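You operate a simulated robot arm through the tools that you are given. There is no shell and no other tool. Be economical: measure what you need, move in short steps, check, and stop when the job is done.

You are at the controls of a simulated robot arm. One attempt, no reset.

JOB
Fit the plug head named on the trip card to the adapter and zip the other two into the pouch.
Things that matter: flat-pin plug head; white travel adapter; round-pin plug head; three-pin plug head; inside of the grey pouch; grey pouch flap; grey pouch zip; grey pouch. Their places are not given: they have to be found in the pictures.

Only the result counts: the job must be done as asked and must still hold three seconds after the hand-in. Knocking over, shifting, dropping, spilling or breaking anything else fails it.

ROBOT AND FRAMES
A 6-joint arm with a two-finger parallel gripper, fixed in place. Base frame: the origin is at the foot of the arm, x ahead of it, y to its left, z up; the work surface is at about z = 0. Readings come in cm, rad, newtons and seconds.
With the tool pointing down near the work surface it reaches from about 14 to 58 cm from the base axis. Its first joint turns from -1.152 to 1.152 rad. Payload 2.1 kg.
Tool frame: the origin (TCP) lies between the finger pads and is the grasp point; the fingertips stand 3 cm ahead of it; z points along the fingers, y is the line along which they close. The gripper opens to 9.4 cm. The fingers are 2.8 cm wide and 1 cm thick; the gripper's body (5 by 9.6 cm) begins 5.5 cm behind the TCP.
Orientation is that of the tool frame in the base frame, as a unit quaternion [w, x, y, z]. With the fingers straight down and closing along the base's y, the tool's x points along the base's -x, its y along +y and its z along -z.

CONTROLS
- The arm moves only by the tool apply_moves. Its argument "deltas" is a list of rows, each a list of 3 entries, a list of its own where there are three numbers: the gripper command, from -1 (shut) to 1 (fully open), values between in proportion, then the shift along the base's x, y, z in cm, then the turn, a rotation vector about the base's x, y, z in rad. In form: [[claw, [dx, dy, dz], [rx, ry, rz]], ...]. A call has 1 to 20 rows; each row is the pose to reach, as a shift and turn from the pose commanded when the call began. A row lasts 0.2 s, in which the tool goes at most 5 cm and 0.15 rad; a call with a longer step from one row to the next is refused whole, and so is a gripper value outside its range. A pose out of reach is approached as far as the arm can. The call stops where the force on the tool passes 70 N (or 10 N more than at its start, if that is more) or the arm is blocked; 0.2 s more then pass. The fingers move at their own pace (about 7.2 cm/s each) and stop on an object; they squeeze with about 29 N. The grip force told is the motor's: it shows also when the fingers shut on nothing. Time passes only in rows, and 0.2 s behind the last, so rows that repeat a pose let the fingers close. The reply holds the time, the measured pose of the TCP, the force on the tool along the base axes, the opening and the grip force, in the units named above and with some noise.
- Cameras (640 x 400 px; columns grow to the right, rows downward): "scene" is fixed at [4.12, -35.98, 48.83]; the picture's right is [0.90, -0.45, 0.00], its down [-0.24, -0.48, -0.85] and it looks along [0.38, 0.76, -0.53] (base axes); focal length 235 px, centre (320, 200). "wrist" rides on the gripper at [-3.7, 0, -5.8] in the tool frame; the picture's right is [0.00, -1.00, 0.00], its down [0.97, 0.00, -0.24] and it looks along [0.24, 0.00, 0.97] (tool axes); focal length 218 px, centre (320, 200).
- snapshot(camera): a new picture of that camera. No time passes.
- pixel_to_xyz(camera, pixels): for up to 12 pixels [column, row] of the newest picture of that camera ("zoom" is the newest enlarged one), the place [x, y, z] in the base frame of the surface seen there, good to about 0.2 cm. No time passes.
- close_up(camera, box): a new picture of the part [left, top, right, bottom] of that camera's present view, enlarged. No time passes.
- job_done(): hands the job in; it is judged then, once.

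Work in short steps. Measure before you move; look again where a grasp or a placing could have gone wrong, and mend it. You have 80 turns and 38 pictures in all, those below and enlarged ones among them. Open the gripper and draw the arm clear of the work before you hand the job in, unless the task says otherwise; then end with one line.

The tools are called by a JSON object that holds its "api" and its "payload". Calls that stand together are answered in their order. apply_moves: Moves the arm, as the interface text tells. Its arguments: {"type":"object","properties":{"deltas":{"type":"array","items":{"type":"array"}}},"required":["deltas"]} The other tools are called the same way: snapshot (camera) takes a picture; pixel_to_xyz (camera, pixels) gives the place of the surface under pixels of a picture; close_up (camera, box) takes an enlarged picture of a part of a camera's view; job_done () hands the job in.

At the start:

```text
clock: 0.0
ee_pos: [38.56, 1.3, 37.92]
ee_rot: [0.0, -0.001, 1.0, 0.0]
force: [-0.3, 0.4, -0.7]
width: 9.38
grip_force: 0.0
```

scene: 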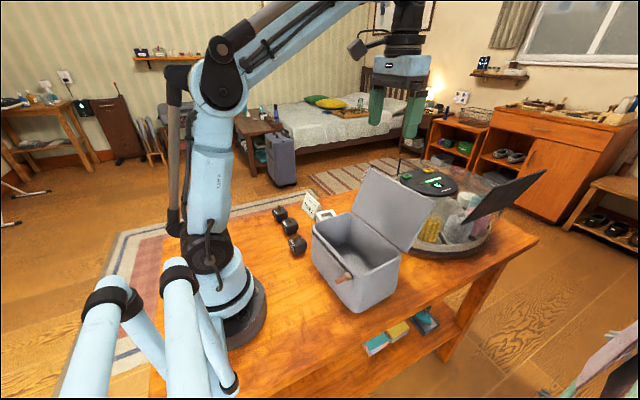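
wrist: 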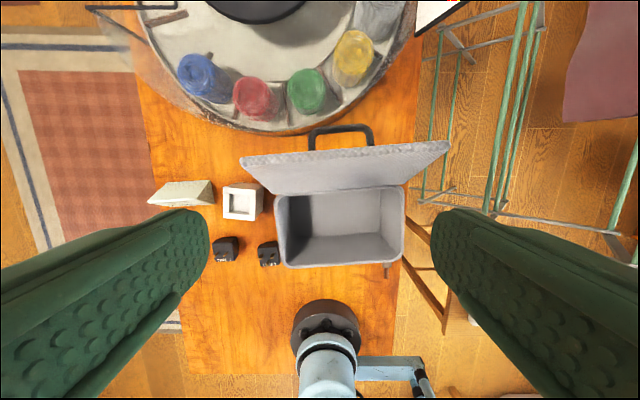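

The pictures show the pouch box with an open lid, black plug heads near wrist (225,248) and (268,253), the adapter at (242,201) and a card at (182,193). I take enlarged views of the card and heads.

{"api": "close_up", "payload": {"camera": "scene", "box": [260, 180, 360, 260]}}

{"api": "close_up", "payload": {"camera": "wrist", "box": [140, 130, 460, 300]}}

```text
5.00 times, centred on (310, 220) of scene
```

zoom: 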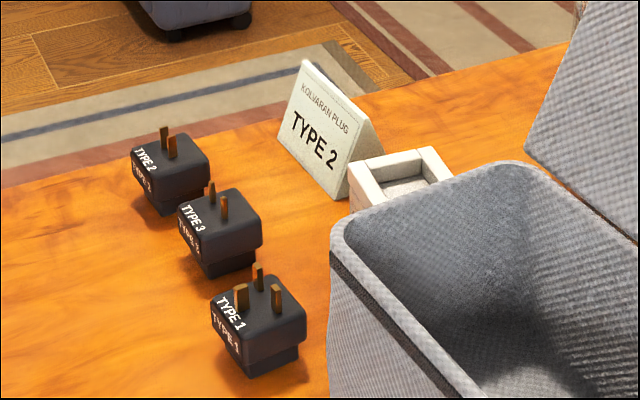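

```text
2.00 times, centred on (300, 215) of wrist
```

zoom: 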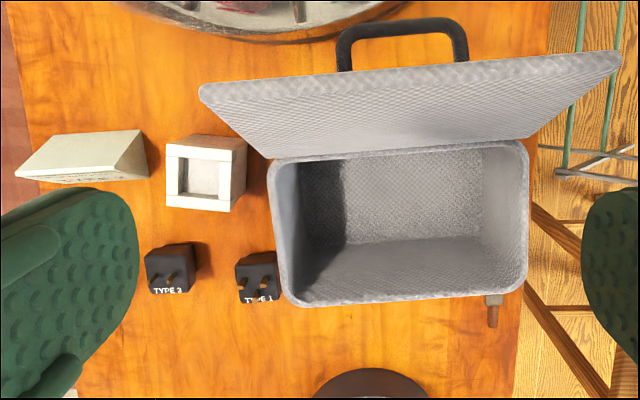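

The card says TYPE 2, the head at zoom (168,170) in the scene, which the first arm picture hides. I measure the heads, adapter, pouch, lid and zip pull next.

{"api": "pixel_to_xyz", "payload": {"camera": "zoom", "pixels": [[168, 160], [205, 145], [165, 205], [207, 250], [240, 205], [238, 235], [262, 262], [200, 180], [180, 152], [232, 152], [492, 300], [493, 318]]}}

{"api": "pixel_to_xyz", "payload": {"camera": "wrist", "pixels": [[278, 200], [285, 266], [402, 258], [402, 195], [340, 220], [340, 250], [242, 160], [446, 144], [404, 203], [340, 130], [385, 265], [386, 275]]}}

{"api": "close_up", "payload": {"camera": "scene", "box": [300, 150, 460, 320]}}

```text
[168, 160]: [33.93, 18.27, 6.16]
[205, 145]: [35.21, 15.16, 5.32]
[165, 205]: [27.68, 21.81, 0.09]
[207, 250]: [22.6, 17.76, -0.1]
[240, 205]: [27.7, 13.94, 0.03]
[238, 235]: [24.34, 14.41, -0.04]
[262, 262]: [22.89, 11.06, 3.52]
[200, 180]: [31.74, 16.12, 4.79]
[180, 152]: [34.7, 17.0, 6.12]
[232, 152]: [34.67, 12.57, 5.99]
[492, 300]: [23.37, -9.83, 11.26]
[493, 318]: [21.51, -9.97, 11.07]
```

```text
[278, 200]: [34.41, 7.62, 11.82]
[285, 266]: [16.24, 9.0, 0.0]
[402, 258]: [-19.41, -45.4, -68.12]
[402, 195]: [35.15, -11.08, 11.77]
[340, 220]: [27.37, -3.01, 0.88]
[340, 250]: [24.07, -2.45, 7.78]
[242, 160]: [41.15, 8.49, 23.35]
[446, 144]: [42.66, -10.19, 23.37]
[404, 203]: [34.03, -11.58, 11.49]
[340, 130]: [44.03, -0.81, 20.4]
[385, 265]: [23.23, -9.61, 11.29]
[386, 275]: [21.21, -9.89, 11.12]
```

```text
2.35 times, centred on (380, 235) of scene
```

zoom: 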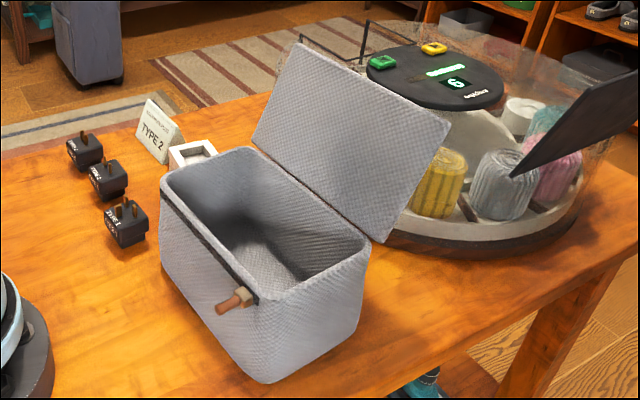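

Card says TYPE 2. The pouch spans x 22–35, y −11.5–8, rim z 11.5, with zip pull at about (22, −9.9, 11.1). I move above the heads for a better look.

{"api": "apply_moves", "payload": {"deltas": [[1, [-2.7, 3, -2], [0, 0, 0]], [1, [-5.4, 6, -4], [0, 0, 0]], [1, [-8.1, 9, -6], [0, 0, 0]], [1, [-10.8, 12, -8], [0, 0, 0]], [1, [-12.5, 15, -10], [0, 0, 0]], [1, [-12.5, 15, -10], [0, 0, 0]]]}}

{"api": "snapshot", "payload": {"camera": "wrist"}}

{"api": "close_up", "payload": {"camera": "wrist", "box": [210, 130, 430, 270]}}

```text
clock: 1.4
ee_pos: [25.9, 16.14, 27.92]
ee_rot: [0.0, 0.0, 1.0, -0.001]
force: [0.2, -0.1, 0.1]
width: 9.39
grip_force: 0.0
```

```text
32 pictures are left
```

wrist: 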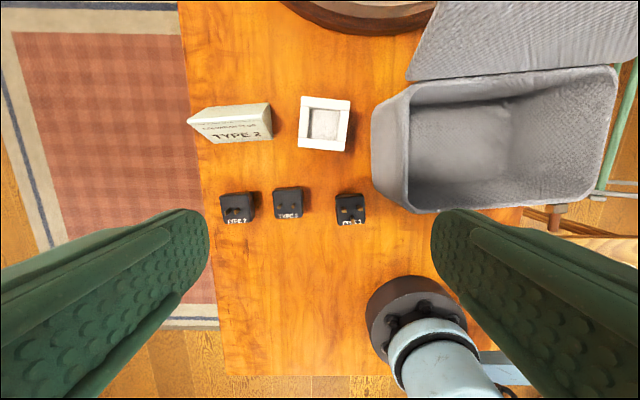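

```text
2.86 times, centred on (320, 200) of wrist
```

zoom: 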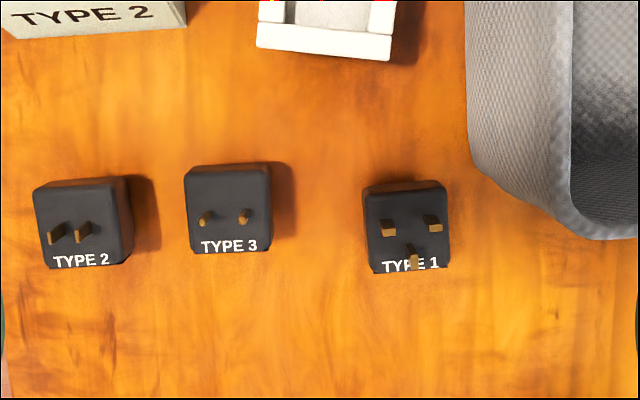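

All three heads are visible, pins up. I measure their tops, and look closer at the adapter (wrist (325,123)).

{"api": "pixel_to_xyz", "payload": {"camera": "zoom", "pixels": [[37, 192], [112, 188], [118, 258], [45, 262], [188, 172], [266, 168], [266, 245], [192, 248], [370, 195], [443, 188], [446, 260], [375, 265]]}}

{"api": "pixel_to_xyz", "payload": {"camera": "wrist", "pixels": [[303, 99], [348, 103], [300, 145], [343, 149], [313, 112], [337, 114], [311, 135], [334, 137], [324, 124], [380, 110], [440, 210], [340, 172]]}}

{"api": "close_up", "payload": {"camera": "wrist", "box": [275, 80, 375, 160]}}

```text
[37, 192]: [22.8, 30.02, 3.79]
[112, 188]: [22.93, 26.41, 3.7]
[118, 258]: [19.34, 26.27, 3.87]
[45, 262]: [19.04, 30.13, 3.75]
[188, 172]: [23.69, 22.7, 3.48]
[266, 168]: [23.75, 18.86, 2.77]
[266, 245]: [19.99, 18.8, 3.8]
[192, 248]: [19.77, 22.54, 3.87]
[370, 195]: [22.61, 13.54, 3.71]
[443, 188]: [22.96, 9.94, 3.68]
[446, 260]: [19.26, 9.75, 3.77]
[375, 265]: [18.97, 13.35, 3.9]
```

```text
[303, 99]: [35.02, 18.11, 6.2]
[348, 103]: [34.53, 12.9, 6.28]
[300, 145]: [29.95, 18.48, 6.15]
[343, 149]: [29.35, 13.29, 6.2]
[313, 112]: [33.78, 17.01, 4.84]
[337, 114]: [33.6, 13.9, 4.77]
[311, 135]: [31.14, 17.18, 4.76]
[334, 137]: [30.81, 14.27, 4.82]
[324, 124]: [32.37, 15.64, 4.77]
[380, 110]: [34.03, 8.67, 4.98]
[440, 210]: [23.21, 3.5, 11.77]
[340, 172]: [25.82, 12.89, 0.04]
```

```text
5.00 times, centred on (325, 120) of wrist
```

zoom: 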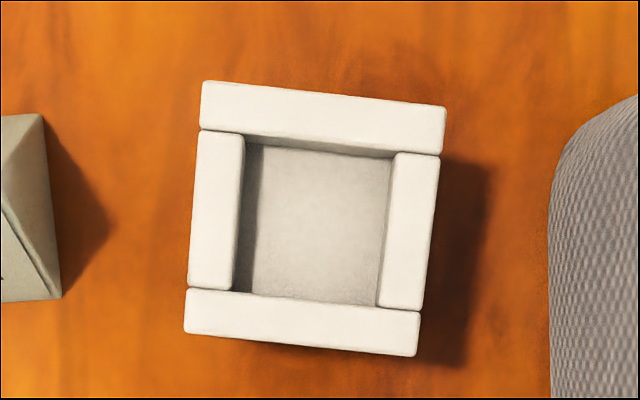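

The adapter pocket centre is about (32.2, 15.7), yaw ≈ −0.09, rim z 6.2, floor 4.8. I check the heads' side profile from the scene camera.

{"api": "close_up", "payload": {"camera": "scene", "box": [270, 200, 320, 260]}}

```text
6.67 times, centred on (295, 230) of scene
```

zoom: 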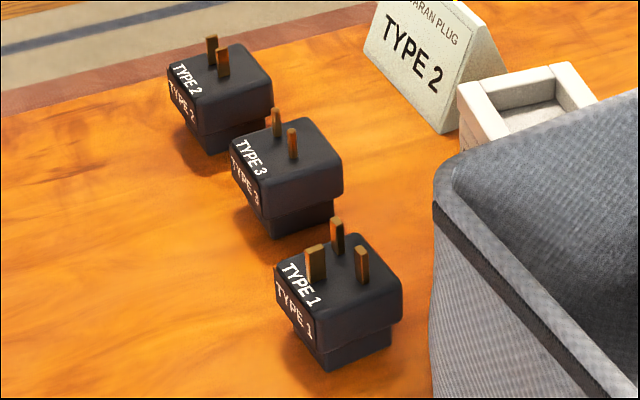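

{"api": "pixel_to_xyz", "payload": {"camera": "zoom", "pixels": [[350, 318], [350, 338], [350, 347], [350, 364], [285, 205], [285, 220], [285, 232], [225, 115], [225, 127], [225, 140], [212, 38], [335, 222]]}}

```text
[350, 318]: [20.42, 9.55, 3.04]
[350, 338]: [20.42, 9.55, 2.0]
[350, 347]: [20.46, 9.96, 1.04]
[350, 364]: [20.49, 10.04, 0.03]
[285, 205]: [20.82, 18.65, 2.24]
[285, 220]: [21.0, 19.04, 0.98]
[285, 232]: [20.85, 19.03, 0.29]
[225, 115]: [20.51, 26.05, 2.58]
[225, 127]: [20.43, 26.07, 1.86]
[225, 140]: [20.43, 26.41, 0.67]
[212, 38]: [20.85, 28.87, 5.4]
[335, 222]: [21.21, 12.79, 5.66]
```

Body bottoms sit at about z 1.6 with a narrower stub below, top 3.8. I move above the TYPE 2 head (≈(21.0, 28.2)) to gauge its yaw.

{"api": "apply_moves", "payload": {"deltas": [[1, [-1.3, 3, -3], [0, 0, 0]], [1, [-2.6, 6, -6], [0, 0, 0]], [1, [-3.9, 9, -9], [0, 0, 0]], [1, [-5.06, 11.9, -11], [0, 0, 0]], [1, [-5.06, 11.9, -12], [0, 0, 0]], [1, [-5.06, 11.9, -12], [0, 0, 0]]]}}

{"api": "close_up", "payload": {"camera": "wrist", "box": [240, 140, 400, 240]}}

```text
clock: 2.8
ee_pos: [21.02, 28.21, 16.05]
ee_rot: [0.0, 0.0, 1.0, 0.001]
force: [0.3, 0.5, -0.2]
width: 9.41
grip_force: 0.1
```

```text
4.00 times, centred on (320, 190) of wrist
```

zoom: 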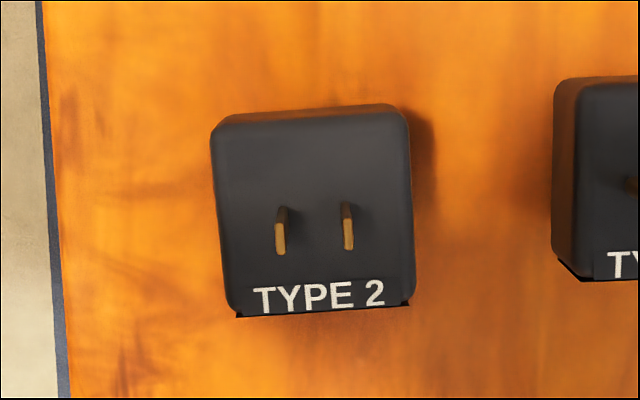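

{"api": "pixel_to_xyz", "payload": {"camera": "zoom", "pixels": [[230, 130], [390, 119], [240, 300], [403, 292], [216, 180], [228, 270], [408, 150], [412, 260], [300, 126], [310, 305]]}}

```text
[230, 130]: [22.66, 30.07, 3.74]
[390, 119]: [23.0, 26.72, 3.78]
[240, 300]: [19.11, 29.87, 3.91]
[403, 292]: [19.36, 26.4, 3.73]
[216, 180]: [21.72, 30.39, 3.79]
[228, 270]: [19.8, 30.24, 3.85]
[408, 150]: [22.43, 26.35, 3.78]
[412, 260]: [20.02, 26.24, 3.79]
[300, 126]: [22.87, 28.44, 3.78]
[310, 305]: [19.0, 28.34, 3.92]
```

TYPE 2 head: centre (20.95, 28.3), yaw ≈ +0.075. I turn, set the opening to ~6.4 cm and descend so the fingertips stay at the wide body (TCP z 4.8), then close.

{"api": "apply_moves", "payload": {"deltas": [[0.36, [-0.05, 0.1, -2], [0, 0, 0.075]], [0.36, [-0.05, 0.1, -4.5], [0, 0, 0.075]], [0.36, [-0.05, 0.1, -7], [0, 0, 0.075]], [0.36, [-0.05, 0.1, -9.5], [0, 0, 0.075]], [0.36, [-0.05, 0.1, -11.1], [0, 0, 0.075]], [0.36, [-0.05, 0.1, -11.1], [0, 0, 0.075]], [0, [-0.05, 0.1, -11.1], [0, 0, 0.075]], [-0.4, [-0.05, 0.1, -11.1], [0, 0, 0.075]], [-0.4, [-0.05, 0.1, -11.1], [0, 0, 0.075]], [-0.4, [-0.05, 0.1, -11.1], [0, 0, 0.075]]]}}

{"api": "snapshot", "payload": {"camera": "wrist"}}

```text
clock: 5.0
ee_pos: [20.87, 28.14, 4.97]
ee_rot: [0.001, -0.038, 0.999, 0.0]
force: [1.2, -0.2, -0.1]
width: 4.09
grip_force: 29.5
```

```text
27 pictures are left
```

wrist: 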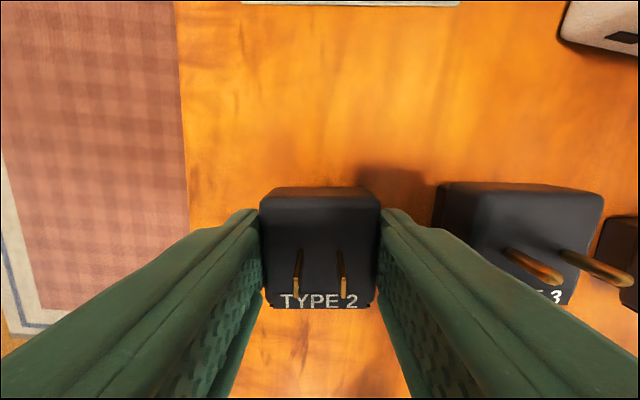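

The head is held (width 4.09). I lift and carry it above the adapter, turning to yaw −0.088.

{"api": "apply_moves", "payload": {"deltas": [[-0.4, [0, 0, 2.5], [0, 0, 0]], [-0.4, [0, 0, 5], [0, 0, 0]], [-0.4, [0, 0, 8], [0, 0, 0]], [-0.4, [0, 0, 11], [0, 0, 0]], [-0.4, [2.5, -3, 11], [0, 0, -0.05]], [-0.4, [5, -6, 11], [0, 0, -0.1]], [-0.4, [7.5, -9, 11], [0, 0, -0.163]], [-0.4, [9.5, -11, 11], [0, 0, -0.163]], [-0.4, [11.25, -12.6, 11], [0, 0, -0.163]], [-0.4, [11.25, -12.6, 9], [0, 0, -0.163]], [-0.4, [11.25, -12.6, 9], [0, 0, -0.163]]]}}

{"api": "snapshot", "payload": {"camera": "wrist"}}

{"api": "close_up", "payload": {"camera": "scene", "box": [280, 160, 360, 240]}}

```text
clock: 7.4
ee_pos: [32.41, 15.69, 13.8]
ee_rot: [-0.001, 0.043, 0.999, 0.0]
force: [1.1, 0.0, -0.8]
width: 2.85
grip_force: 0.0
```

```text
26 pictures are left
```

wrist: 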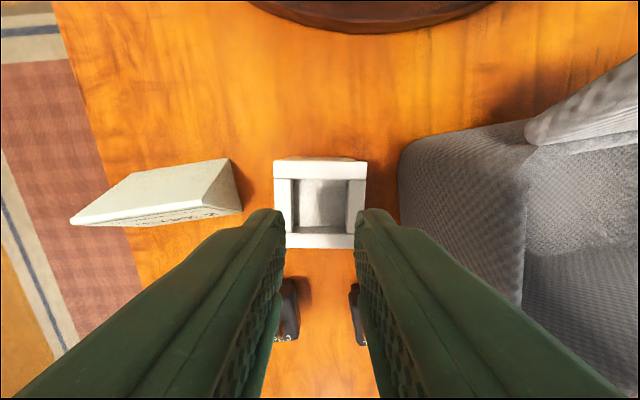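

```text
5.00 times, centred on (320, 200) of scene
```

zoom: 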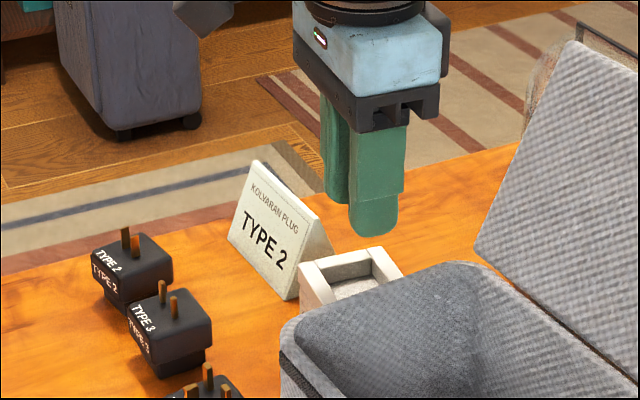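

The gripper came away empty (width 2.85, force 0), and the TYPE 2 head still stands at its place. I go back above it and look at its pose before a deeper, firmer grip.

{"api": "apply_moves", "payload": {"deltas": [[0, [0, 0, 2], [0, 0, 0]], [0.36, [-2.5, 3, 2.1], [0, 0, 0.05]], [0.36, [-5, 6, 2.1], [0, 0, 0.1]], [0.36, [-7.5, 9, 2.1], [0, 0, 0.163]], [0.36, [-9.5, 11, 2.1], [0, 0, 0.163]], [0.36, [-11.25, 12.6, 2.1], [0, 0, 0.163]], [1, [-11.25, 12.6, 2.1], [0, 0, 0.163]], [1, [-11.25, 12.6, 2.1], [0, 0, 0.163]]]}}

{"api": "close_up", "payload": {"camera": "wrist", "box": [240, 140, 400, 240]}}

```text
clock: 9.2
ee_pos: [21.14, 28.61, 16.02]
ee_rot: [0.0, -0.038, 0.999, 0.0]
force: [0.2, 0.6, -0.3]
width: 9.4
grip_force: 0.0
```

```text
4.00 times, centred on (320, 190) of wrist
```

zoom: 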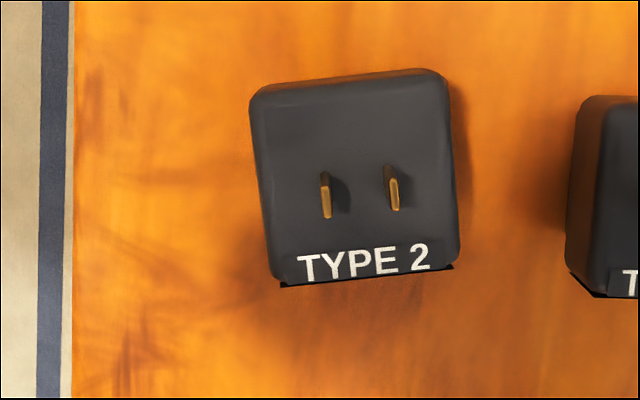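

The head's turned slightly; I measure it again.

{"api": "pixel_to_xyz", "payload": {"camera": "zoom", "pixels": [[265, 98], [430, 80], [280, 268], [448, 255], [253, 130], [268, 240], [448, 105], [456, 230], [350, 88], [360, 268], [585, 130], [590, 280]]}}

```text
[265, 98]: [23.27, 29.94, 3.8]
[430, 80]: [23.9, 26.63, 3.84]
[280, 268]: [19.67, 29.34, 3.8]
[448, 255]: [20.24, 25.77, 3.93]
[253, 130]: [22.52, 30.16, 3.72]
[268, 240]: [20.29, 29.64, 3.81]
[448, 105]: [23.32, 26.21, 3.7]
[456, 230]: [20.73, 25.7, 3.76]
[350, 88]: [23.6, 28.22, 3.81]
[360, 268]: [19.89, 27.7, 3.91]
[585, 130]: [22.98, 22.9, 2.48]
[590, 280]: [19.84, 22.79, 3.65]
```

The head is now at (21.77, 27.95), yaw ≈ 0.185. I grasp a little deeper with the full squeeze, then lift only slightly to test the hold.

{"api": "apply_moves", "payload": {"deltas": [[0.36, [0.8, -0.35, -2], [0, 0, 0.11]], [0.36, [0.8, -0.35, -4.5], [0, 0, 0.11]], [0.36, [0.8, -0.35, -7], [0, 0, 0.11]], [0.36, [0.8, -0.35, -9.5], [0, 0, 0.11]], [0.36, [0.8, -0.35, -11.6], [0, 0, 0.11]], [0.36, [0.8, -0.35, -11.6], [0, 0, 0.11]], [0, [0.8, -0.35, -11.6], [0, 0, 0.11]], [-1, [0.8, -0.35, -11.6], [0, 0, 0.11]], [-1, [0.8, -0.35, -11.6], [0, 0, 0.11]], [-1, [0.8, -0.35, -11.6], [0, 0, 0.11]], [-1, [0.8, -0.35, -11.6], [0, 0, 0.11]]]}}

{"api": "apply_moves", "payload": {"deltas": [[-1, [0, 0, 0.3], [0, 0, 0]], [-1, [0, 0, 0.6], [0, 0, 0]], [-1, [0, 0, 1], [0, 0, 0]], [-1, [0, 0, 1.5], [0, 0, 0]], [-1, [0, 0, 1.5], [0, 0, 0]]]}}

{"api": "snapshot", "payload": {"camera": "wrist"}}

```text
clock: 11.6
ee_pos: [21.83, 27.91, 4.35]
ee_rot: [0.0, -0.092, 0.996, 0.0]
force: [0.2, -1.8, 50.4]
width: 4.13
grip_force: 28.5
```

```text
clock: 12.8
ee_pos: [21.78, 27.9, 5.73]
ee_rot: [0.0, -0.092, 0.996, 0.0]
force: [-0.5, 0.4, 0.0]
width: 4.13
grip_force: 28.6
```

```text
23 pictures are left
```

wrist: 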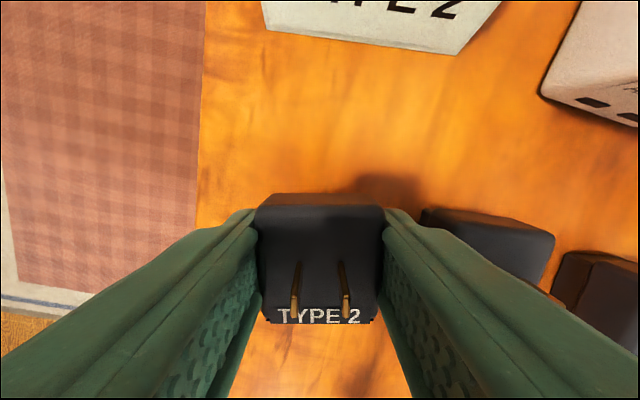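

It stays in the fingers (width 4.13, same size in view while the neighbours recede). I raise further, gently, and check.

{"api": "apply_moves", "payload": {"deltas": [[-1, [0, 0, 1], [0, 0, 0]], [-1, [0, 0, 2], [0, 0, 0]], [-1, [0, 0, 3], [0, 0, 0]], [-1, [0, 0, 4], [0, 0, 0]], [-1, [0, 0, 5], [0, 0, 0]], [-1, [0, 0, 6], [0, 0, 0]], [-1, [0, 0, 7], [0, 0, 0]], [-1, [0, 0, 8], [0, 0, 0]], [-1, [0, 0, 8], [0, 0, 0]]]}}

{"api": "close_up", "payload": {"camera": "scene", "box": [250, 150, 350, 250]}}

```text
clock: 14.8
ee_pos: [21.83, 27.83, 13.96]
ee_rot: [0.0, -0.092, 0.996, 0.0]
force: [-1.3, -0.3, -0.9]
width: 4.13
grip_force: 28.4
```

```text
4.00 times, centred on (300, 200) of scene
```

zoom: 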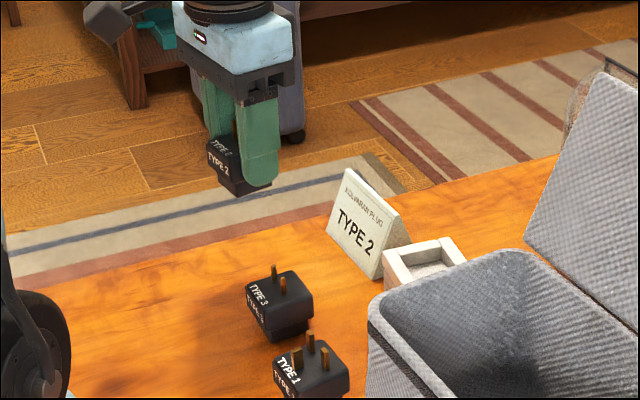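

Held well. I carry it slowly above the adapter, stub about 1.5 cm over the rim.

{"api": "apply_moves", "payload": {"deltas": [[-1, [1, -1.2, 0], [0, 0, -0.03]], [-1, [2.1, -2.45, 0], [0, 0, -0.06]], [-1, [3.2, -3.7, 0], [0, 0, -0.09]], [-1, [4.3, -5, 0], [0, 0, -0.12]], [-1, [5.4, -6.3, 0], [0, 0, -0.15]], [-1, [6.5, -7.6, 0], [0, 0, -0.18]], [-1, [7.6, -8.9, 0], [0, 0, -0.21]], [-1, [8.7, -10.2, 0], [0, 0, -0.24]], [-1, [9.8, -11.5, 0], [0, 0, -0.273]], [-1, [10.45, -12.25, 0], [0, 0, -0.273]], [-1, [10.45, -12.25, -1], [0, 0, -0.273]], [-1, [10.45, -12.25, -1.8], [0, 0, -0.273]], [-1, [10.45, -12.25, -1.8], [0, 0, -0.273]]]}}

{"api": "snapshot", "payload": {"camera": "wrist"}}

{"api": "close_up", "payload": {"camera": "scene", "box": [300, 180, 360, 230]}}

```text
clock: 17.6
ee_pos: [32.37, 15.86, 12.03]
ee_rot: [0.0, 0.044, 0.999, 0.0]
force: [0.3, 1.1, 0.7]
width: 4.11
grip_force: 28.6
```

```text
21 pictures are left
```

wrist: 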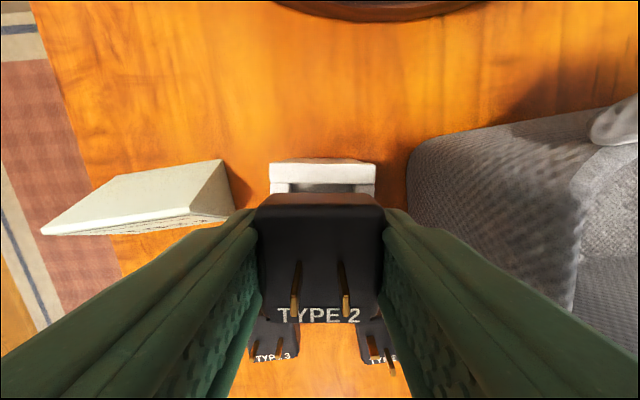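

```text
8.00 times, centred on (330, 205) of scene
```

zoom: 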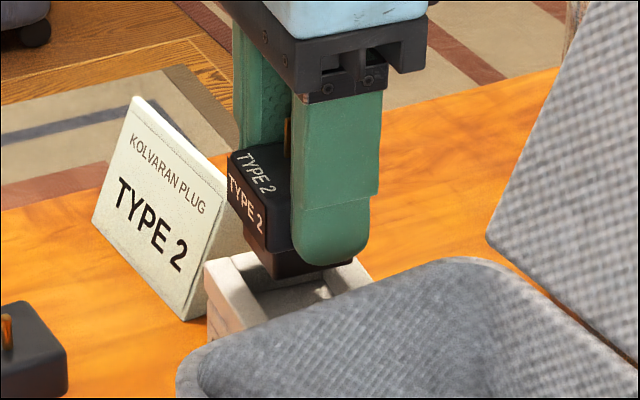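

I check the alignment by measuring head and adapter points in the wrist view.

{"api": "pixel_to_xyz", "payload": {"camera": "wrist", "pixels": [[262, 215], [378, 215], [260, 250], [380, 250], [265, 312], [372, 312], [272, 165], [374, 167], [272, 180], [373, 180], [320, 200], [320, 187]]}}

{"api": "pixel_to_xyz", "payload": {"camera": "zoom", "pixels": [[208, 268], [250, 205], [260, 222], [262, 262], [275, 275], [290, 265], [368, 270], [230, 262], [240, 260]]}}

```text
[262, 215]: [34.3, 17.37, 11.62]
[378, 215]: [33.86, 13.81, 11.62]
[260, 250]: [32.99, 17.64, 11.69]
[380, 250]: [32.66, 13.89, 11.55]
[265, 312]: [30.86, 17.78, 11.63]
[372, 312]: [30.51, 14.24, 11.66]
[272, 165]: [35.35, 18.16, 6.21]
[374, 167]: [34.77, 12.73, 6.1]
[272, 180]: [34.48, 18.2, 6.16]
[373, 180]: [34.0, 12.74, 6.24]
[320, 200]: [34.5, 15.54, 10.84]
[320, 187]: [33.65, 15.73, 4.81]
```

```text
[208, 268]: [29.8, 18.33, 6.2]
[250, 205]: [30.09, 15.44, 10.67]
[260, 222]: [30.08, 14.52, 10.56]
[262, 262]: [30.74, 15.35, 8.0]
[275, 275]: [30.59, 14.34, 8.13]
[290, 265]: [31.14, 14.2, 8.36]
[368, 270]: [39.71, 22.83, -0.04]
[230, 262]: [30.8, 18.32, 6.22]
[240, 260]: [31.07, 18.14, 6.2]
```

Head centre is ≈(32.35, 15.83), adapter (32.3, 15.67). I shift −0.13 in y and lower in small steps to a first entry of the stub.

{"api": "apply_moves", "payload": {"deltas": [[-1, [-0.03, -0.13, 0], [0, 0, -0.005]], [-1, [-0.03, -0.13, -0.6], [0, 0, -0.005]], [-1, [-0.03, -0.13, -1.2], [0, 0, -0.005]], [-1, [-0.03, -0.13, -1.6], [0, 0, -0.005]], [-1, [-0.03, -0.13, -1.9], [0, 0, -0.005]], [-1, [-0.03, -0.13, -1.9], [0, 0, -0.005]]]}}

```text
clock: 19.0
ee_pos: [32.19, 15.58, 10.12]
ee_rot: [-0.001, 0.046, 0.999, 0.0]
force: [0.3, 0.3, -0.4]
width: 4.12
grip_force: 29.1
```

No contact force with the stub 0.4 cm inside. I continue down.

{"api": "apply_moves", "payload": {"deltas": [[-1, [0, 0, -0.2], [0, 0, 0]], [-1, [0, 0, -0.4], [0, 0, 0]], [-1, [0, 0, -0.6], [0, 0, 0]], [-1, [0, 0, -0.75], [0, 0, 0]], [-1, [0, 0, -0.75], [0, 0, 0]]]}}

{"api": "close_up", "payload": {"camera": "scene", "box": [300, 180, 360, 230]}}

```text
clock: 20.2
ee_pos: [32.24, 15.59, 9.47]
ee_rot: [0.0, 0.046, 0.999, 0.0]
force: [-0.1, 1.4, -0.3]
width: 4.1
grip_force: 28.3
```

```text
8.00 times, centred on (330, 205) of scene
```

zoom: 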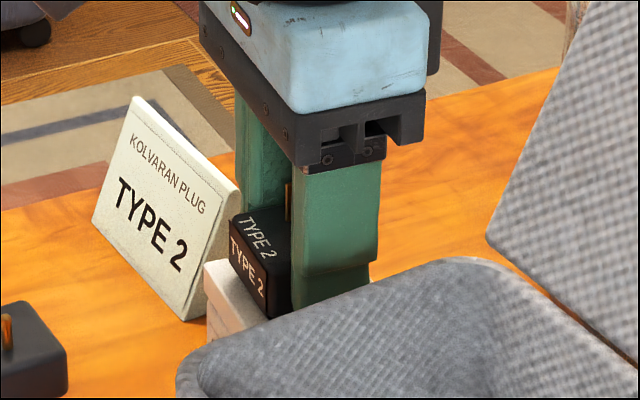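

It's going in without force. I lower a few mm more until contact.

{"api": "apply_moves", "payload": {"deltas": [[-1, [0, 0, -0.1], [0, 0, 0]], [-1, [0, 0, -0.2], [0, 0, 0]], [-1, [0, 0, -0.25], [0, 0, 0]], [-1, [0, 0, -0.25], [0, 0, 0]]]}}

```text
clock: 21.2
ee_pos: [32.25, 15.45, 9.14]
ee_rot: [0.0, 0.046, 0.999, 0.0]
force: [1.2, -0.1, 21.1]
width: 4.1
grip_force: 29.0
```

Contact at 21 N. I ease off 0.1 cm, open, and rise straight up to look.

{"api": "apply_moves", "payload": {"deltas": [[-1, [0, 0, 0.12], [0, 0, 0]], [-0.05, [0, 0, 0.15], [0, 0, 0]], [0.1, [0, 0, 0.15], [0, 0, 0]], [0.2, [0, 0, 0.2], [0, 0, 0]], [0.2, [0, 0, 1.5], [0, 0, 0]], [0.3, [0, 0, 4], [0, 0, 0]], [0.3, [0, 0, 7], [0, 0, 0]], [1, [0, 0, 9], [0, 0, 0]], [1, [0, 0, 9], [0, 0, 0]]]}}

{"api": "close_up", "payload": {"camera": "scene", "box": [300, 180, 360, 230]}}

{"api": "snapshot", "payload": {"camera": "wrist"}}

```text
clock: 23.2
ee_pos: [32.14, 15.34, 18.16]
ee_rot: [0.001, 0.045, 0.999, 0.0]
force: [0.8, 0.1, 0.0]
width: 9.39
grip_force: 0.0
```

```text
8.00 times, centred on (330, 205) of scene
```

zoom: 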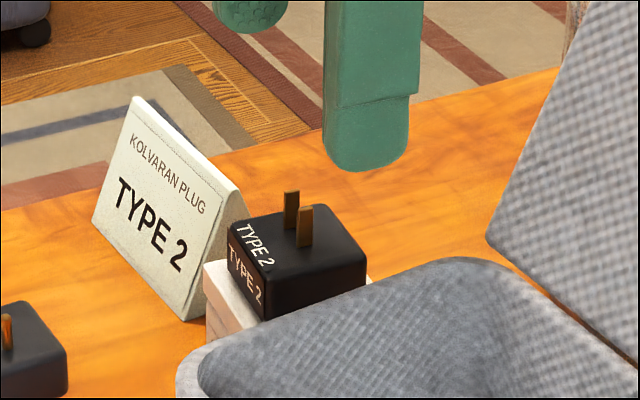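

```text
17 pictures are left
```

wrist: 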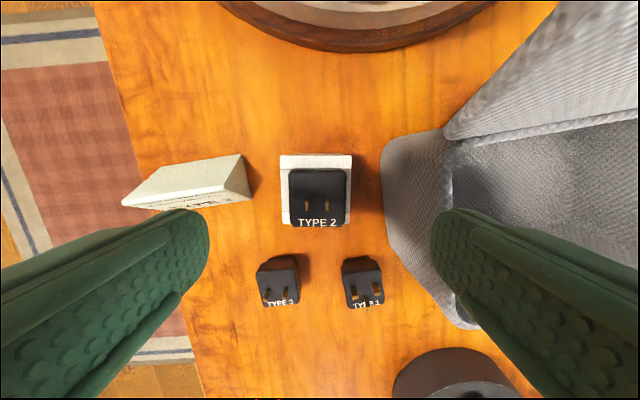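

The head sits in the adapter; I measure its top height (seated would be ≈ 8.6) and the other heads' corners.

{"api": "pixel_to_xyz", "payload": {"camera": "wrist", "pixels": [[295, 175], [342, 175], [295, 215], [342, 220], [282, 160], [350, 160], [260, 273], [296, 266], [265, 303], [298, 300]]}}

```text
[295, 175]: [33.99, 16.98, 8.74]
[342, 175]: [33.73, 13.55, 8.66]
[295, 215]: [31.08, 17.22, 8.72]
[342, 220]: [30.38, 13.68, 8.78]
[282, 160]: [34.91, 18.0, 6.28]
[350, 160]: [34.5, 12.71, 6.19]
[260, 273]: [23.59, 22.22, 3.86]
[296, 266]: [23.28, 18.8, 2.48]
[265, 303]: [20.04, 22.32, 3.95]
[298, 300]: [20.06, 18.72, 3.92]
```

Top reads ≈ 8.72, maybe 0.1 proud. I press gently with fingers half-spread astride the pins to make sure it's seated.

{"api": "apply_moves", "payload": {"deltas": [[0, [0, -0.1, -1], [0, 0, 0]], [-0.51, [0, -0.1, -3], [0, 0, 0]], [-0.51, [0, -0.1, -5], [0, 0, 0]], [-0.51, [0, -0.1, -6], [0, 0, 0]], [-0.51, [0, -0.1, -6.3], [0, 0, 0]], [-0.51, [0, -0.1, -6.5], [0, 0, 0]], [-0.51, [0, -0.1, -6.6], [0, 0, 0]], [-0.51, [0, -0.1, -6.6], [0, 0, 0]]]}}

```text
clock: 24.1
ee_pos: [32.41, 15.45, 13.33]
ee_rot: [-0.003, 0.046, 0.999, 0.0]
force: [-1.8, -1.7, 32.9]
width: 2.34
grip_force: 0.5
stopped in row 4: the force on the tool passed its limit (the readings are from after the stop); the commanded pose is now the measured one
```

The tips met something at z ≈ 10.3, the pins it seems. I rise and look.

{"api": "apply_moves", "payload": {"deltas": [[-0.51, [0, 0, 1], [0, 0, 0]], [-0.51, [0, 0, 3], [0, 0, 0]], [1, [-0.2, 0, 5], [0, 0, 0]], [1, [-0.2, 0, 5], [0, 0, 0]], [1, [-0.2, 0, 5], [0, 0, 0]]]}}

{"api": "close_up", "payload": {"camera": "wrist", "box": [240, 130, 400, 230]}}

```text
clock: 25.3
ee_pos: [32.16, 15.46, 18.21]
ee_rot: [-0.003, 0.047, 0.999, 0.0]
force: [-0.6, -0.4, -0.7]
width: 9.42
grip_force: 0.0
```

```text
4.00 times, centred on (320, 180) of wrist
```

zoom: 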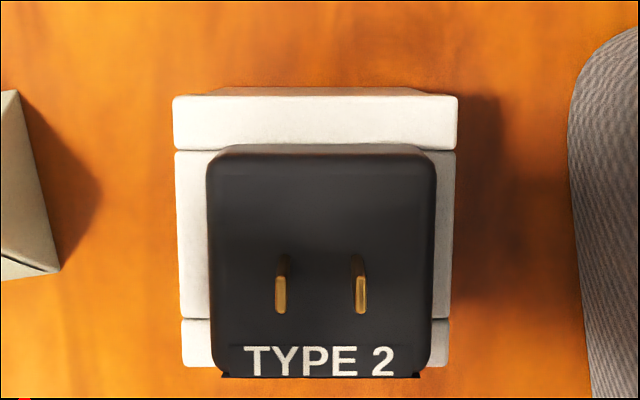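

{"api": "pixel_to_xyz", "payload": {"camera": "zoom", "pixels": [[225, 165], [420, 165], [230, 330], [415, 330], [320, 250], [180, 105], [450, 105], [195, 350], [282, 265], [360, 265], [282, 308], [361, 308]]}}

```text
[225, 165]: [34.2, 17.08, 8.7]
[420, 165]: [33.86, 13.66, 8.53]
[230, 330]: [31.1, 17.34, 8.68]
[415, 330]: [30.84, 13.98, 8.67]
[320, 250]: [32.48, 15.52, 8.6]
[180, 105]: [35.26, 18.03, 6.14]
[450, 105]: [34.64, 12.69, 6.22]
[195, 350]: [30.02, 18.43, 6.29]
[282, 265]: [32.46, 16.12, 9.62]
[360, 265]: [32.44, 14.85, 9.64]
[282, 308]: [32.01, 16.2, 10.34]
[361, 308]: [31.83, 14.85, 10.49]
```

Top now ≈ 8.6: seated. Next the TYPE 3 head near (21.75, 20.65); I move above it for yaw.

{"api": "apply_moves", "payload": {"deltas": [[1, [-2.6, 1.3, 0], [0, 0, 0.03]], [1, [-5.2, 2.6, 0], [0, 0, 0.06]], [1, [-7.8, 3.9, -1], [0, 0, 0.093]], [1, [-10.5, 5.2, -2.3], [0, 0, 0.093]], [1, [-10.5, 5.2, -2.3], [0, 0, 0.093]]]}}

{"api": "close_up", "payload": {"camera": "wrist", "box": [220, 130, 460, 280]}}

```text
clock: 26.5
ee_pos: [21.48, 20.83, 15.82]
ee_rot: [-0.002, 0.0, 1.0, 0.002]
force: [-0.6, 0.0, 0.4]
width: 9.41
grip_force: 0.1
```

```text
2.67 times, centred on (340, 205) of wrist
```

zoom: 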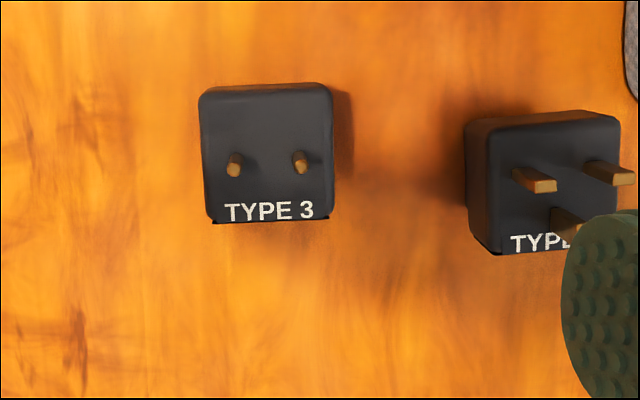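

{"api": "pixel_to_xyz", "payload": {"camera": "zoom", "pixels": [[205, 100], [328, 92], [212, 208], [330, 208], [268, 94], [272, 215], [203, 150], [333, 150], [495, 130], [612, 120], [500, 240], [491, 180]]}}

```text
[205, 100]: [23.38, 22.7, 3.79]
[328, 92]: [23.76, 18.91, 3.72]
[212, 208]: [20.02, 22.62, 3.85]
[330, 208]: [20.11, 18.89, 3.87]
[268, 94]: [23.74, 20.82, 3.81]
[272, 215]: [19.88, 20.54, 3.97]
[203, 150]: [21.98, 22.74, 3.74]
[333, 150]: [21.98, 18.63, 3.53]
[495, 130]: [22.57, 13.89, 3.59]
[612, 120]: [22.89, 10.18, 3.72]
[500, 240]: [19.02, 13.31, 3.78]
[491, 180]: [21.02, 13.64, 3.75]
```

TYPE 3: centre (21.85, 20.7), yaw ≈ 0.05. I grasp it with the fingertips about 0.9 cm above the table and lift slowly.

{"api": "apply_moves", "payload": {"deltas": [[0.36, [0.12, 0.05, -2], [0, 0, 0.05]], [0.36, [0.12, 0.05, -4.5], [0, 0, 0.05]], [0.36, [0.12, 0.05, -7], [0, 0, 0.05]], [0.36, [0.12, 0.05, -9.5], [0, 0, 0.05]], [0.36, [0.12, 0.05, -12], [0, 0, 0.05]], [0.36, [0.12, 0.05, -12], [0, 0, 0.05]], [0, [0.12, 0.05, -12], [0, 0, 0.05]], [-1, [0.12, 0.05, -12], [0, 0, 0.05]], [-1, [0.12, 0.05, -12], [0, 0, 0.05]], [-1, [0.12, 0.05, -12], [0, 0, 0.05]], [-1, [0.12, 0.05, -12], [0, 0, 0.05]], [-1, [0.12, 0.05, -11.5], [0, 0, 0.05]], [-1, [0.12, 0.05, -11], [0, 0, 0.05]], [-1, [0.12, 0.05, -10], [0, 0, 0.05]], [-1, [0.12, 0.05, -9], [0, 0, 0.05]], [-1, [0.12, 0.05, -8], [0, 0, 0.05]], [-1, [0.12, 0.05, -6.5], [0, 0, 0.05]], [-1, [0.12, 0.05, -5], [0, 0, 0.05]], [-1, [0.12, 0.05, -3], [0, 0, 0.05]], [-1, [0.12, 0.05, -1], [0, 0, 0.05]]]}}

```text
clock: 30.7
ee_pos: [21.42, 20.65, 14.87]
ee_rot: [-0.003, -0.025, 1.0, 0.0]
force: [0.5, 0.5, -0.4]
width: 4.55
grip_force: 28.8
```

Width 4.55 is wider than expected; I check how it's held.

{"api": "snapshot", "payload": {"camera": "wrist"}}

{"api": "close_up", "payload": {"camera": "scene", "box": [250, 160, 350, 240]}}

```text
14 pictures are left
```

wrist: 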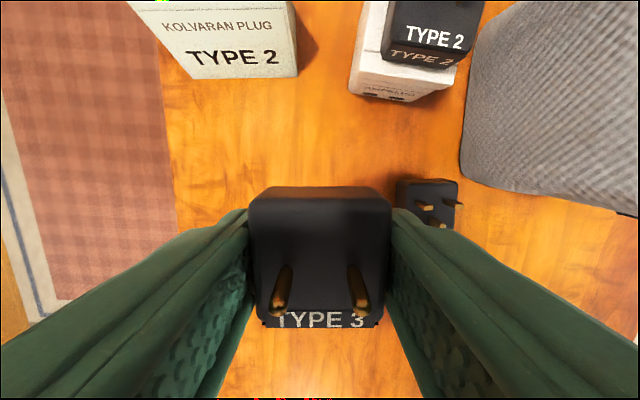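

```text
5.00 times, centred on (300, 200) of scene
```

zoom: 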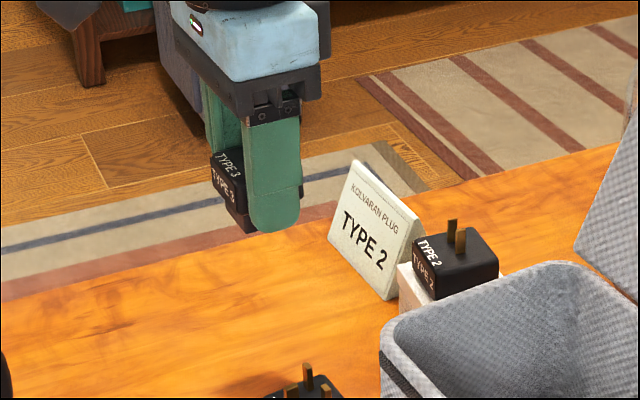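

TYPE 3 is held level. I raise it and carry it above the pouch, at (28, −4.5).

{"api": "apply_moves", "payload": {"deltas": [[-1, [0, 0, 1.5], [0, 0, 0]], [-1, [0, 0, 3], [0, 0, 0]], [-1, [0, 0, 4.5], [0, 0, 0]], [-1, [0.6, -2.2, 5], [0, 0, 0]], [-1, [1.2, -4.5, 5], [0, 0, 0]], [-1, [1.8, -7, 5], [0, 0, 0]], [-1, [2.4, -9.5, 5], [0, 0, 0]], [-1, [3, -12, 5], [0, 0, 0]], [-1, [3.6, -14.5, 5], [0, 0, 0]], [-1, [4.2, -17, 5], [0, 0, 0]], [-1, [4.8, -19.5, 5], [0, 0, 0]], [-1, [5.4, -22, 5], [0, 0, 0]], [-1, [6, -24, 5], [0, 0, 0]], [-1, [6.2, -25.2, 5], [0, 0, 0]], [-1, [6.2, -25.2, 5], [0, 0, 0]]]}}

{"api": "snapshot", "payload": {"camera": "wrist"}}

```text
clock: 33.9
ee_pos: [28.09, -4.33, 19.99]
ee_rot: [-0.002, -0.025, 1.0, -0.001]
force: [-0.3, 0.2, -0.3]
width: 4.57
grip_force: 28.9
```

```text
12 pictures are left
```

wrist: 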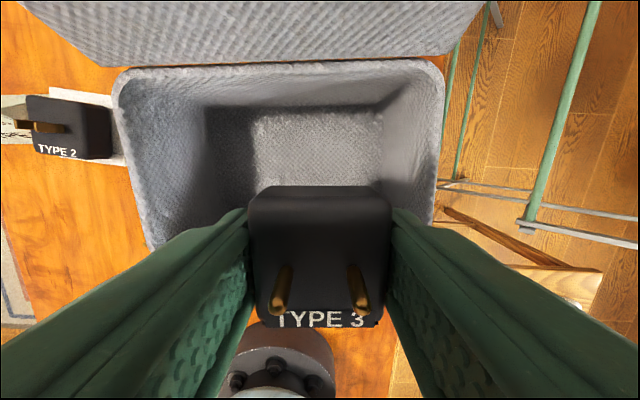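

I measure the floor and wall extents inside the pouch before lowering.

{"api": "pixel_to_xyz", "payload": {"camera": "wrist", "pixels": [[215, 115], [380, 115], [215, 180], [385, 135], [300, 180], [300, 120], [300, 108], [300, 70], [425, 75], [428, 200], [130, 80], [150, 230]]}}

```text
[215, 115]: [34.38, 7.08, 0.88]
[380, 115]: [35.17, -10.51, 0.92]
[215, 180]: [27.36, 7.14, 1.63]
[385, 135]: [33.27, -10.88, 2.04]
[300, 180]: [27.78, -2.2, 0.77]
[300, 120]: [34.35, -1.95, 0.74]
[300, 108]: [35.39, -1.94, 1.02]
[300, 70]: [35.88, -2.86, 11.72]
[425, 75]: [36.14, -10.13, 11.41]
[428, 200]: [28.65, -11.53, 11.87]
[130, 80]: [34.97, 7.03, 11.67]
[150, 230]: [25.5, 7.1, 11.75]
```

Floor at z 0.8, x 23.5–35.3, y −10.9–7.1. I shift to x 29, lower until just above the floor, release and rise.

{"api": "apply_moves", "payload": {"deltas": [[-1, [1, 0, -1], [0, 0, 0]], [-1, [1, 0, -3.5], [0, 0, 0]], [-1, [1, 0, -6], [0, 0, 0]], [-1, [1, 0, -8.5], [0, 0, 0]], [-1, [1, 0, -11], [0, 0, 0]], [-1, [1, 0, -13], [0, 0, 0]], [-1, [1, 0, -14.5], [0, 0, 0]], [-1, [1, 0, -15.1], [0, 0, 0]], [-1, [1, 0, -15.1], [0, 0, 0]]]}}

```text
clock: 35.9
ee_pos: [28.77, -4.43, 4.78]
ee_rot: [-0.003, -0.026, 1.0, 0.0]
force: [0.3, 0.6, 0.0]
width: 4.56
grip_force: 29.1
```

Nothing touched yet; I lower a bit more, then release and rise.

{"api": "apply_moves", "payload": {"deltas": [[-1, [0, 0, -0.15], [0, 0, 0]], [-1, [0, 0, -0.15], [0, 0, 0]], [0.1, [0, 0, -0.15], [0, 0, 0]], [0.36, [0, 0, -0.15], [0, 0, 0]], [0.36, [0, 0, 0], [0, 0, 0]], [0.36, [0, 0, 2], [0, 0, 0]], [0.36, [0, 0, 5], [0, 0, 0]], [0.36, [0, 0, 9], [0, 0, 0]], [0.36, [0, 0, 13], [0, 0, 0]], [1, [0, 0, 17], [0, 0, 0]], [1, [0, 0, 17], [0, 0, 0]]]}}

{"api": "snapshot", "payload": {"camera": "wrist"}}

```text
clock: 38.3
ee_pos: [29.19, -4.51, 21.93]
ee_rot: [-0.002, -0.025, 1.0, 0.0]
force: [-0.1, 0.3, 0.6]
width: 9.43
grip_force: 0.1
```

```text
11 pictures are left
```

wrist: 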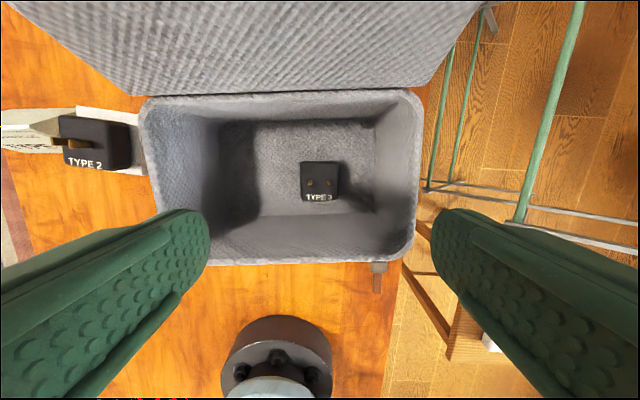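

TYPE 3 stands in the pouch. For TYPE 1 at ≈(20.95, 11.65), close to the pouch, I turn the gripper ~90° to close along x, and move above it.

{"api": "apply_moves", "payload": {"deltas": [[1, [-0.7, 1.4, 0], [0, 0, 0.135]], [1, [-1.4, 2.8, 0], [0, 0, 0.27]], [1, [-2.1, 4.2, 0], [0, 0, 0.405]], [1, [-2.8, 5.6, 0], [0, 0, 0.54]], [1, [-3.5, 7, 0], [0, 0, 0.675]], [1, [-4.2, 8.4, 0], [0, 0, 0.81]], [1, [-4.9, 9.8, 0], [0, 0, 0.945]], [1, [-5.6, 11.2, 0], [0, 0, 1.08]], [1, [-6.3, 12.6, 0], [0, 0, 1.215]], [1, [-7, 14, 0], [0, 0, 1.35]], [1, [-7.7, 15.4, 0], [0, 0, 1.485]], [1, [-8.08, 16.15, -2], [0, 0, 1.62]], [1, [-8.08, 16.15, -6], [0, 0, 1.62]], [1, [-8.08, 16.15, -6], [0, 0, 1.62]]]}}

{"api": "close_up", "payload": {"camera": "wrist", "box": [240, 130, 400, 230]}}

```text
clock: 41.3
ee_pos: [20.85, 11.74, 15.81]
ee_rot: [0.002, 0.742, -0.67, 0.002]
force: [-0.9, 0.7, 0.7]
width: 9.39
grip_force: 0.0
```

```text
4.00 times, centred on (320, 180) of wrist
```

zoom: 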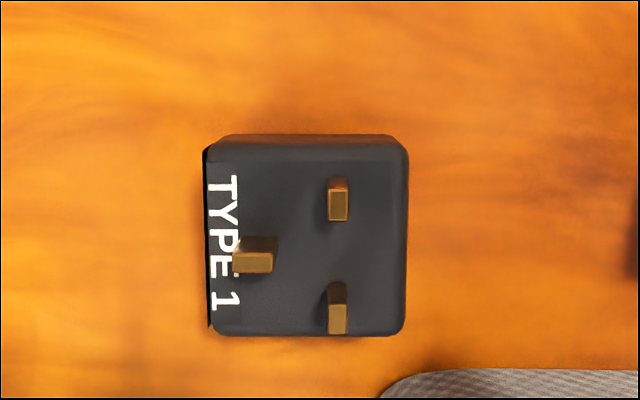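

Nicely aligned; I measure the centre.

{"api": "pixel_to_xyz", "payload": {"camera": "zoom", "pixels": [[215, 165], [400, 165], [215, 320], [400, 320], [407, 240], [210, 240], [310, 155], [310, 330], [440, 385]]}}

```text
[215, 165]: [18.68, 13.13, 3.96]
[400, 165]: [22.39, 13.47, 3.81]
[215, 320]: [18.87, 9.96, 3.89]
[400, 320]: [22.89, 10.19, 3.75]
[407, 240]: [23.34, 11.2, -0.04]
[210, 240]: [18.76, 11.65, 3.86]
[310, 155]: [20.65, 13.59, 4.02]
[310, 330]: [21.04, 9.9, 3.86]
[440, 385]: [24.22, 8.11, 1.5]
```

Centre ≈ (20.75, 11.7). I descend, close and lift slowly.

{"api": "apply_moves", "payload": {"deltas": [[0.36, [-0.2, 0.05, -2], [0, 0, 0]], [0.36, [-0.2, 0.05, -4.5], [0, 0, 0]], [0.36, [-0.2, 0.05, -7], [0, 0, 0]], [0.36, [-0.2, 0.05, -9.5], [0, 0, 0]], [0.36, [-0.2, 0.05, -12], [0, 0, 0]], [0.36, [-0.2, 0.05, -12], [0, 0, 0]], [0, [-0.2, 0.05, -12], [0, 0, 0]], [-1, [-0.2, 0.05, -12], [0, 0, 0]], [-1, [-0.2, 0.05, -12], [0, 0, 0]], [-1, [-0.2, 0.05, -12], [0, 0, 0]], [-1, [-0.2, 0.05, -12], [0, 0, 0]], [-1, [-0.2, 0.05, -11.5], [0, 0, 0]], [-1, [-0.2, 0.05, -11], [0, 0, 0]], [-1, [-0.2, 0.05, -10], [0, 0, 0]], [-1, [-0.2, 0.05, -9], [0, 0, 0]], [-1, [-0.2, 0.05, -8], [0, 0, 0]], [-1, [-0.2, 0.05, -6.5], [0, 0, 0]], [-1, [-0.2, 0.05, -4.5], [0, 0, 0]], [-1, [-0.2, 0.05, -2], [0, 0, 0]], [-1, [-0.2, 0.05, 0], [0, 0, 0]]]}}

```text
clock: 45.5
ee_pos: [20.61, 11.7, 15.91]
ee_rot: [0.003, 0.742, -0.671, 0.001]
force: [-0.6, 0.2, -1.0]
width: 4.56
grip_force: 28.6
```

Held at 4.56. I raise to z 20 and move over the pouch at (29.1, 2.0), then lower.

{"api": "apply_moves", "payload": {"deltas": [[-1, [0, 0, 2], [0, 0, 0]], [-1, [0, 0, 4], [0, 0, 0]], [-1, [1.5, -1.7, 4], [0, 0, 0]], [-1, [3, -3.4, 4], [0, 0, 0]], [-1, [4.5, -5.1, 4], [0, 0, 0]], [-1, [6, -6.8, 4], [0, 0, 0]], [-1, [7.5, -8.5, 4], [0, 0, 0]], [-1, [8.35, -9.7, 4], [0, 0, 0]], [-1, [8.35, -9.7, 4], [0, 0, 0]], [-1, [8.35, -9.7, 1], [0, 0, 0]], [-1, [8.35, -9.7, -2], [0, 0, 0]], [-1, [8.35, -9.7, -5], [0, 0, 0]], [-1, [8.35, -9.7, -8], [0, 0, 0]], [-1, [8.35, -9.7, -10], [0, 0, 0]], [-1, [8.35, -9.7, -11.1], [0, 0, 0]], [-1, [8.35, -9.7, -11.1], [0, 0, 0]]]}}

```text
clock: 48.9
ee_pos: [29.08, 2.3, 4.5]
ee_rot: [0.001, 0.742, -0.671, 0.001]
force: [-0.7, 1.0, -1.2]
width: 4.54
grip_force: 28.9
```

No force; at the floor. I release and rise, then look.

{"api": "apply_moves", "payload": {"deltas": [[-1, [0, 0, -0.15], [0, 0, 0]], [0.1, [0, 0, -0.15], [0, 0, 0]], [0.36, [0, 0, -0.15], [0, 0, 0]], [0.36, [0, 0, 0], [0, 0, 0]], [0.36, [0, 0, 2], [0, 0, 0]], [0.36, [0, 0, 5], [0, 0, 0]], [0.36, [0, 0, 9], [0, 0, 0]], [0.36, [0, 0, 13], [0, 0, 0]], [1, [-1, 0, 17], [0, 0, -0.13]], [1, [-2, 0, 21], [0, 0, -0.26]], [1, [-3, -1, 24], [0, 0, -0.4]], [1, [-3, -2, 25], [0, 0, -0.54]], [1, [-3, -3, 25], [0, 0, -0.68]], [1, [-3, -4, 25], [0, 0, -0.82]], [1, [-3, -4, 25], [0, 0, -0.96]], [1, [-3, -4, 25], [0, 0, -1.1]], [1, [-3, -4, 25], [0, 0, -1.24]], [1, [-3, -4, 25], [0, 0, -1.38]], [1, [-3, -4, 25], [0, 0, -1.52]], [1, [-3, -4, 25], [0, 0, -1.67]]]}}

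{"api": "snapshot", "payload": {"camera": "wrist"}}

{"api": "snapshot", "payload": {"camera": "scene"}}

```text
clock: 53.1
ee_pos: [26.07, -1.95, 29.7]
ee_rot: [-0.003, 0.001, 1.0, 0.002]
force: [-0.2, 0.6, 0.2]
width: 9.4
grip_force: 0.1
```

```text
9 pictures are left
```

wrist: 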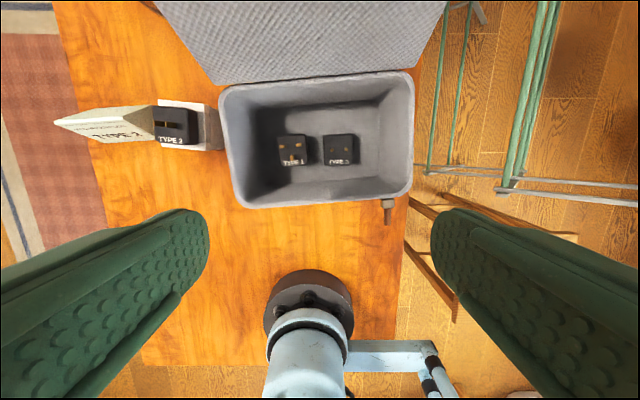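

```text
8 pictures are left
```

scene: 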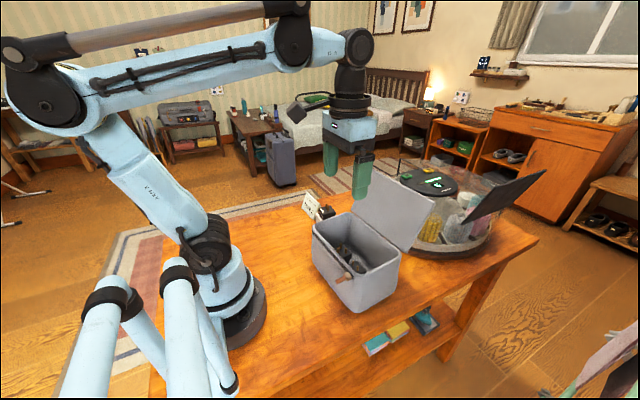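

Both heads are in the pouch. Now the lid: I measure its edges, the handle behind it and the carousel close behind to plan a push from behind.

{"api": "pixel_to_xyz", "payload": {"camera": "scene", "pixels": [[368, 168], [429, 197], [405, 250], [352, 214], [420, 180], [445, 195], [402, 178], [456, 185], [430, 232], [452, 210], [520, 190], [395, 175]]}}

{"api": "close_up", "payload": {"camera": "scene", "box": [340, 150, 500, 280]}}

```text
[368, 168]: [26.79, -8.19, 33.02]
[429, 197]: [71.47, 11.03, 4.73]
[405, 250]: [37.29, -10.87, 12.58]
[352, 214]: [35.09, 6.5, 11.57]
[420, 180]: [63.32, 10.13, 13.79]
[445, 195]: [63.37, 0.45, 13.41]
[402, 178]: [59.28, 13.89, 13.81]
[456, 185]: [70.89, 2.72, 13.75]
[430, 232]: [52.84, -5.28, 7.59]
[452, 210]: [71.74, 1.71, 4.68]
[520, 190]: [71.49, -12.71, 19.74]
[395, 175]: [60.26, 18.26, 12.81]
```

```text
3.08 times, centred on (420, 215) of scene
```

zoom: 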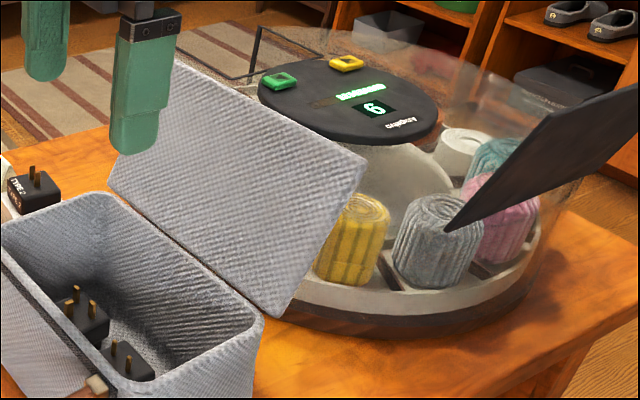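

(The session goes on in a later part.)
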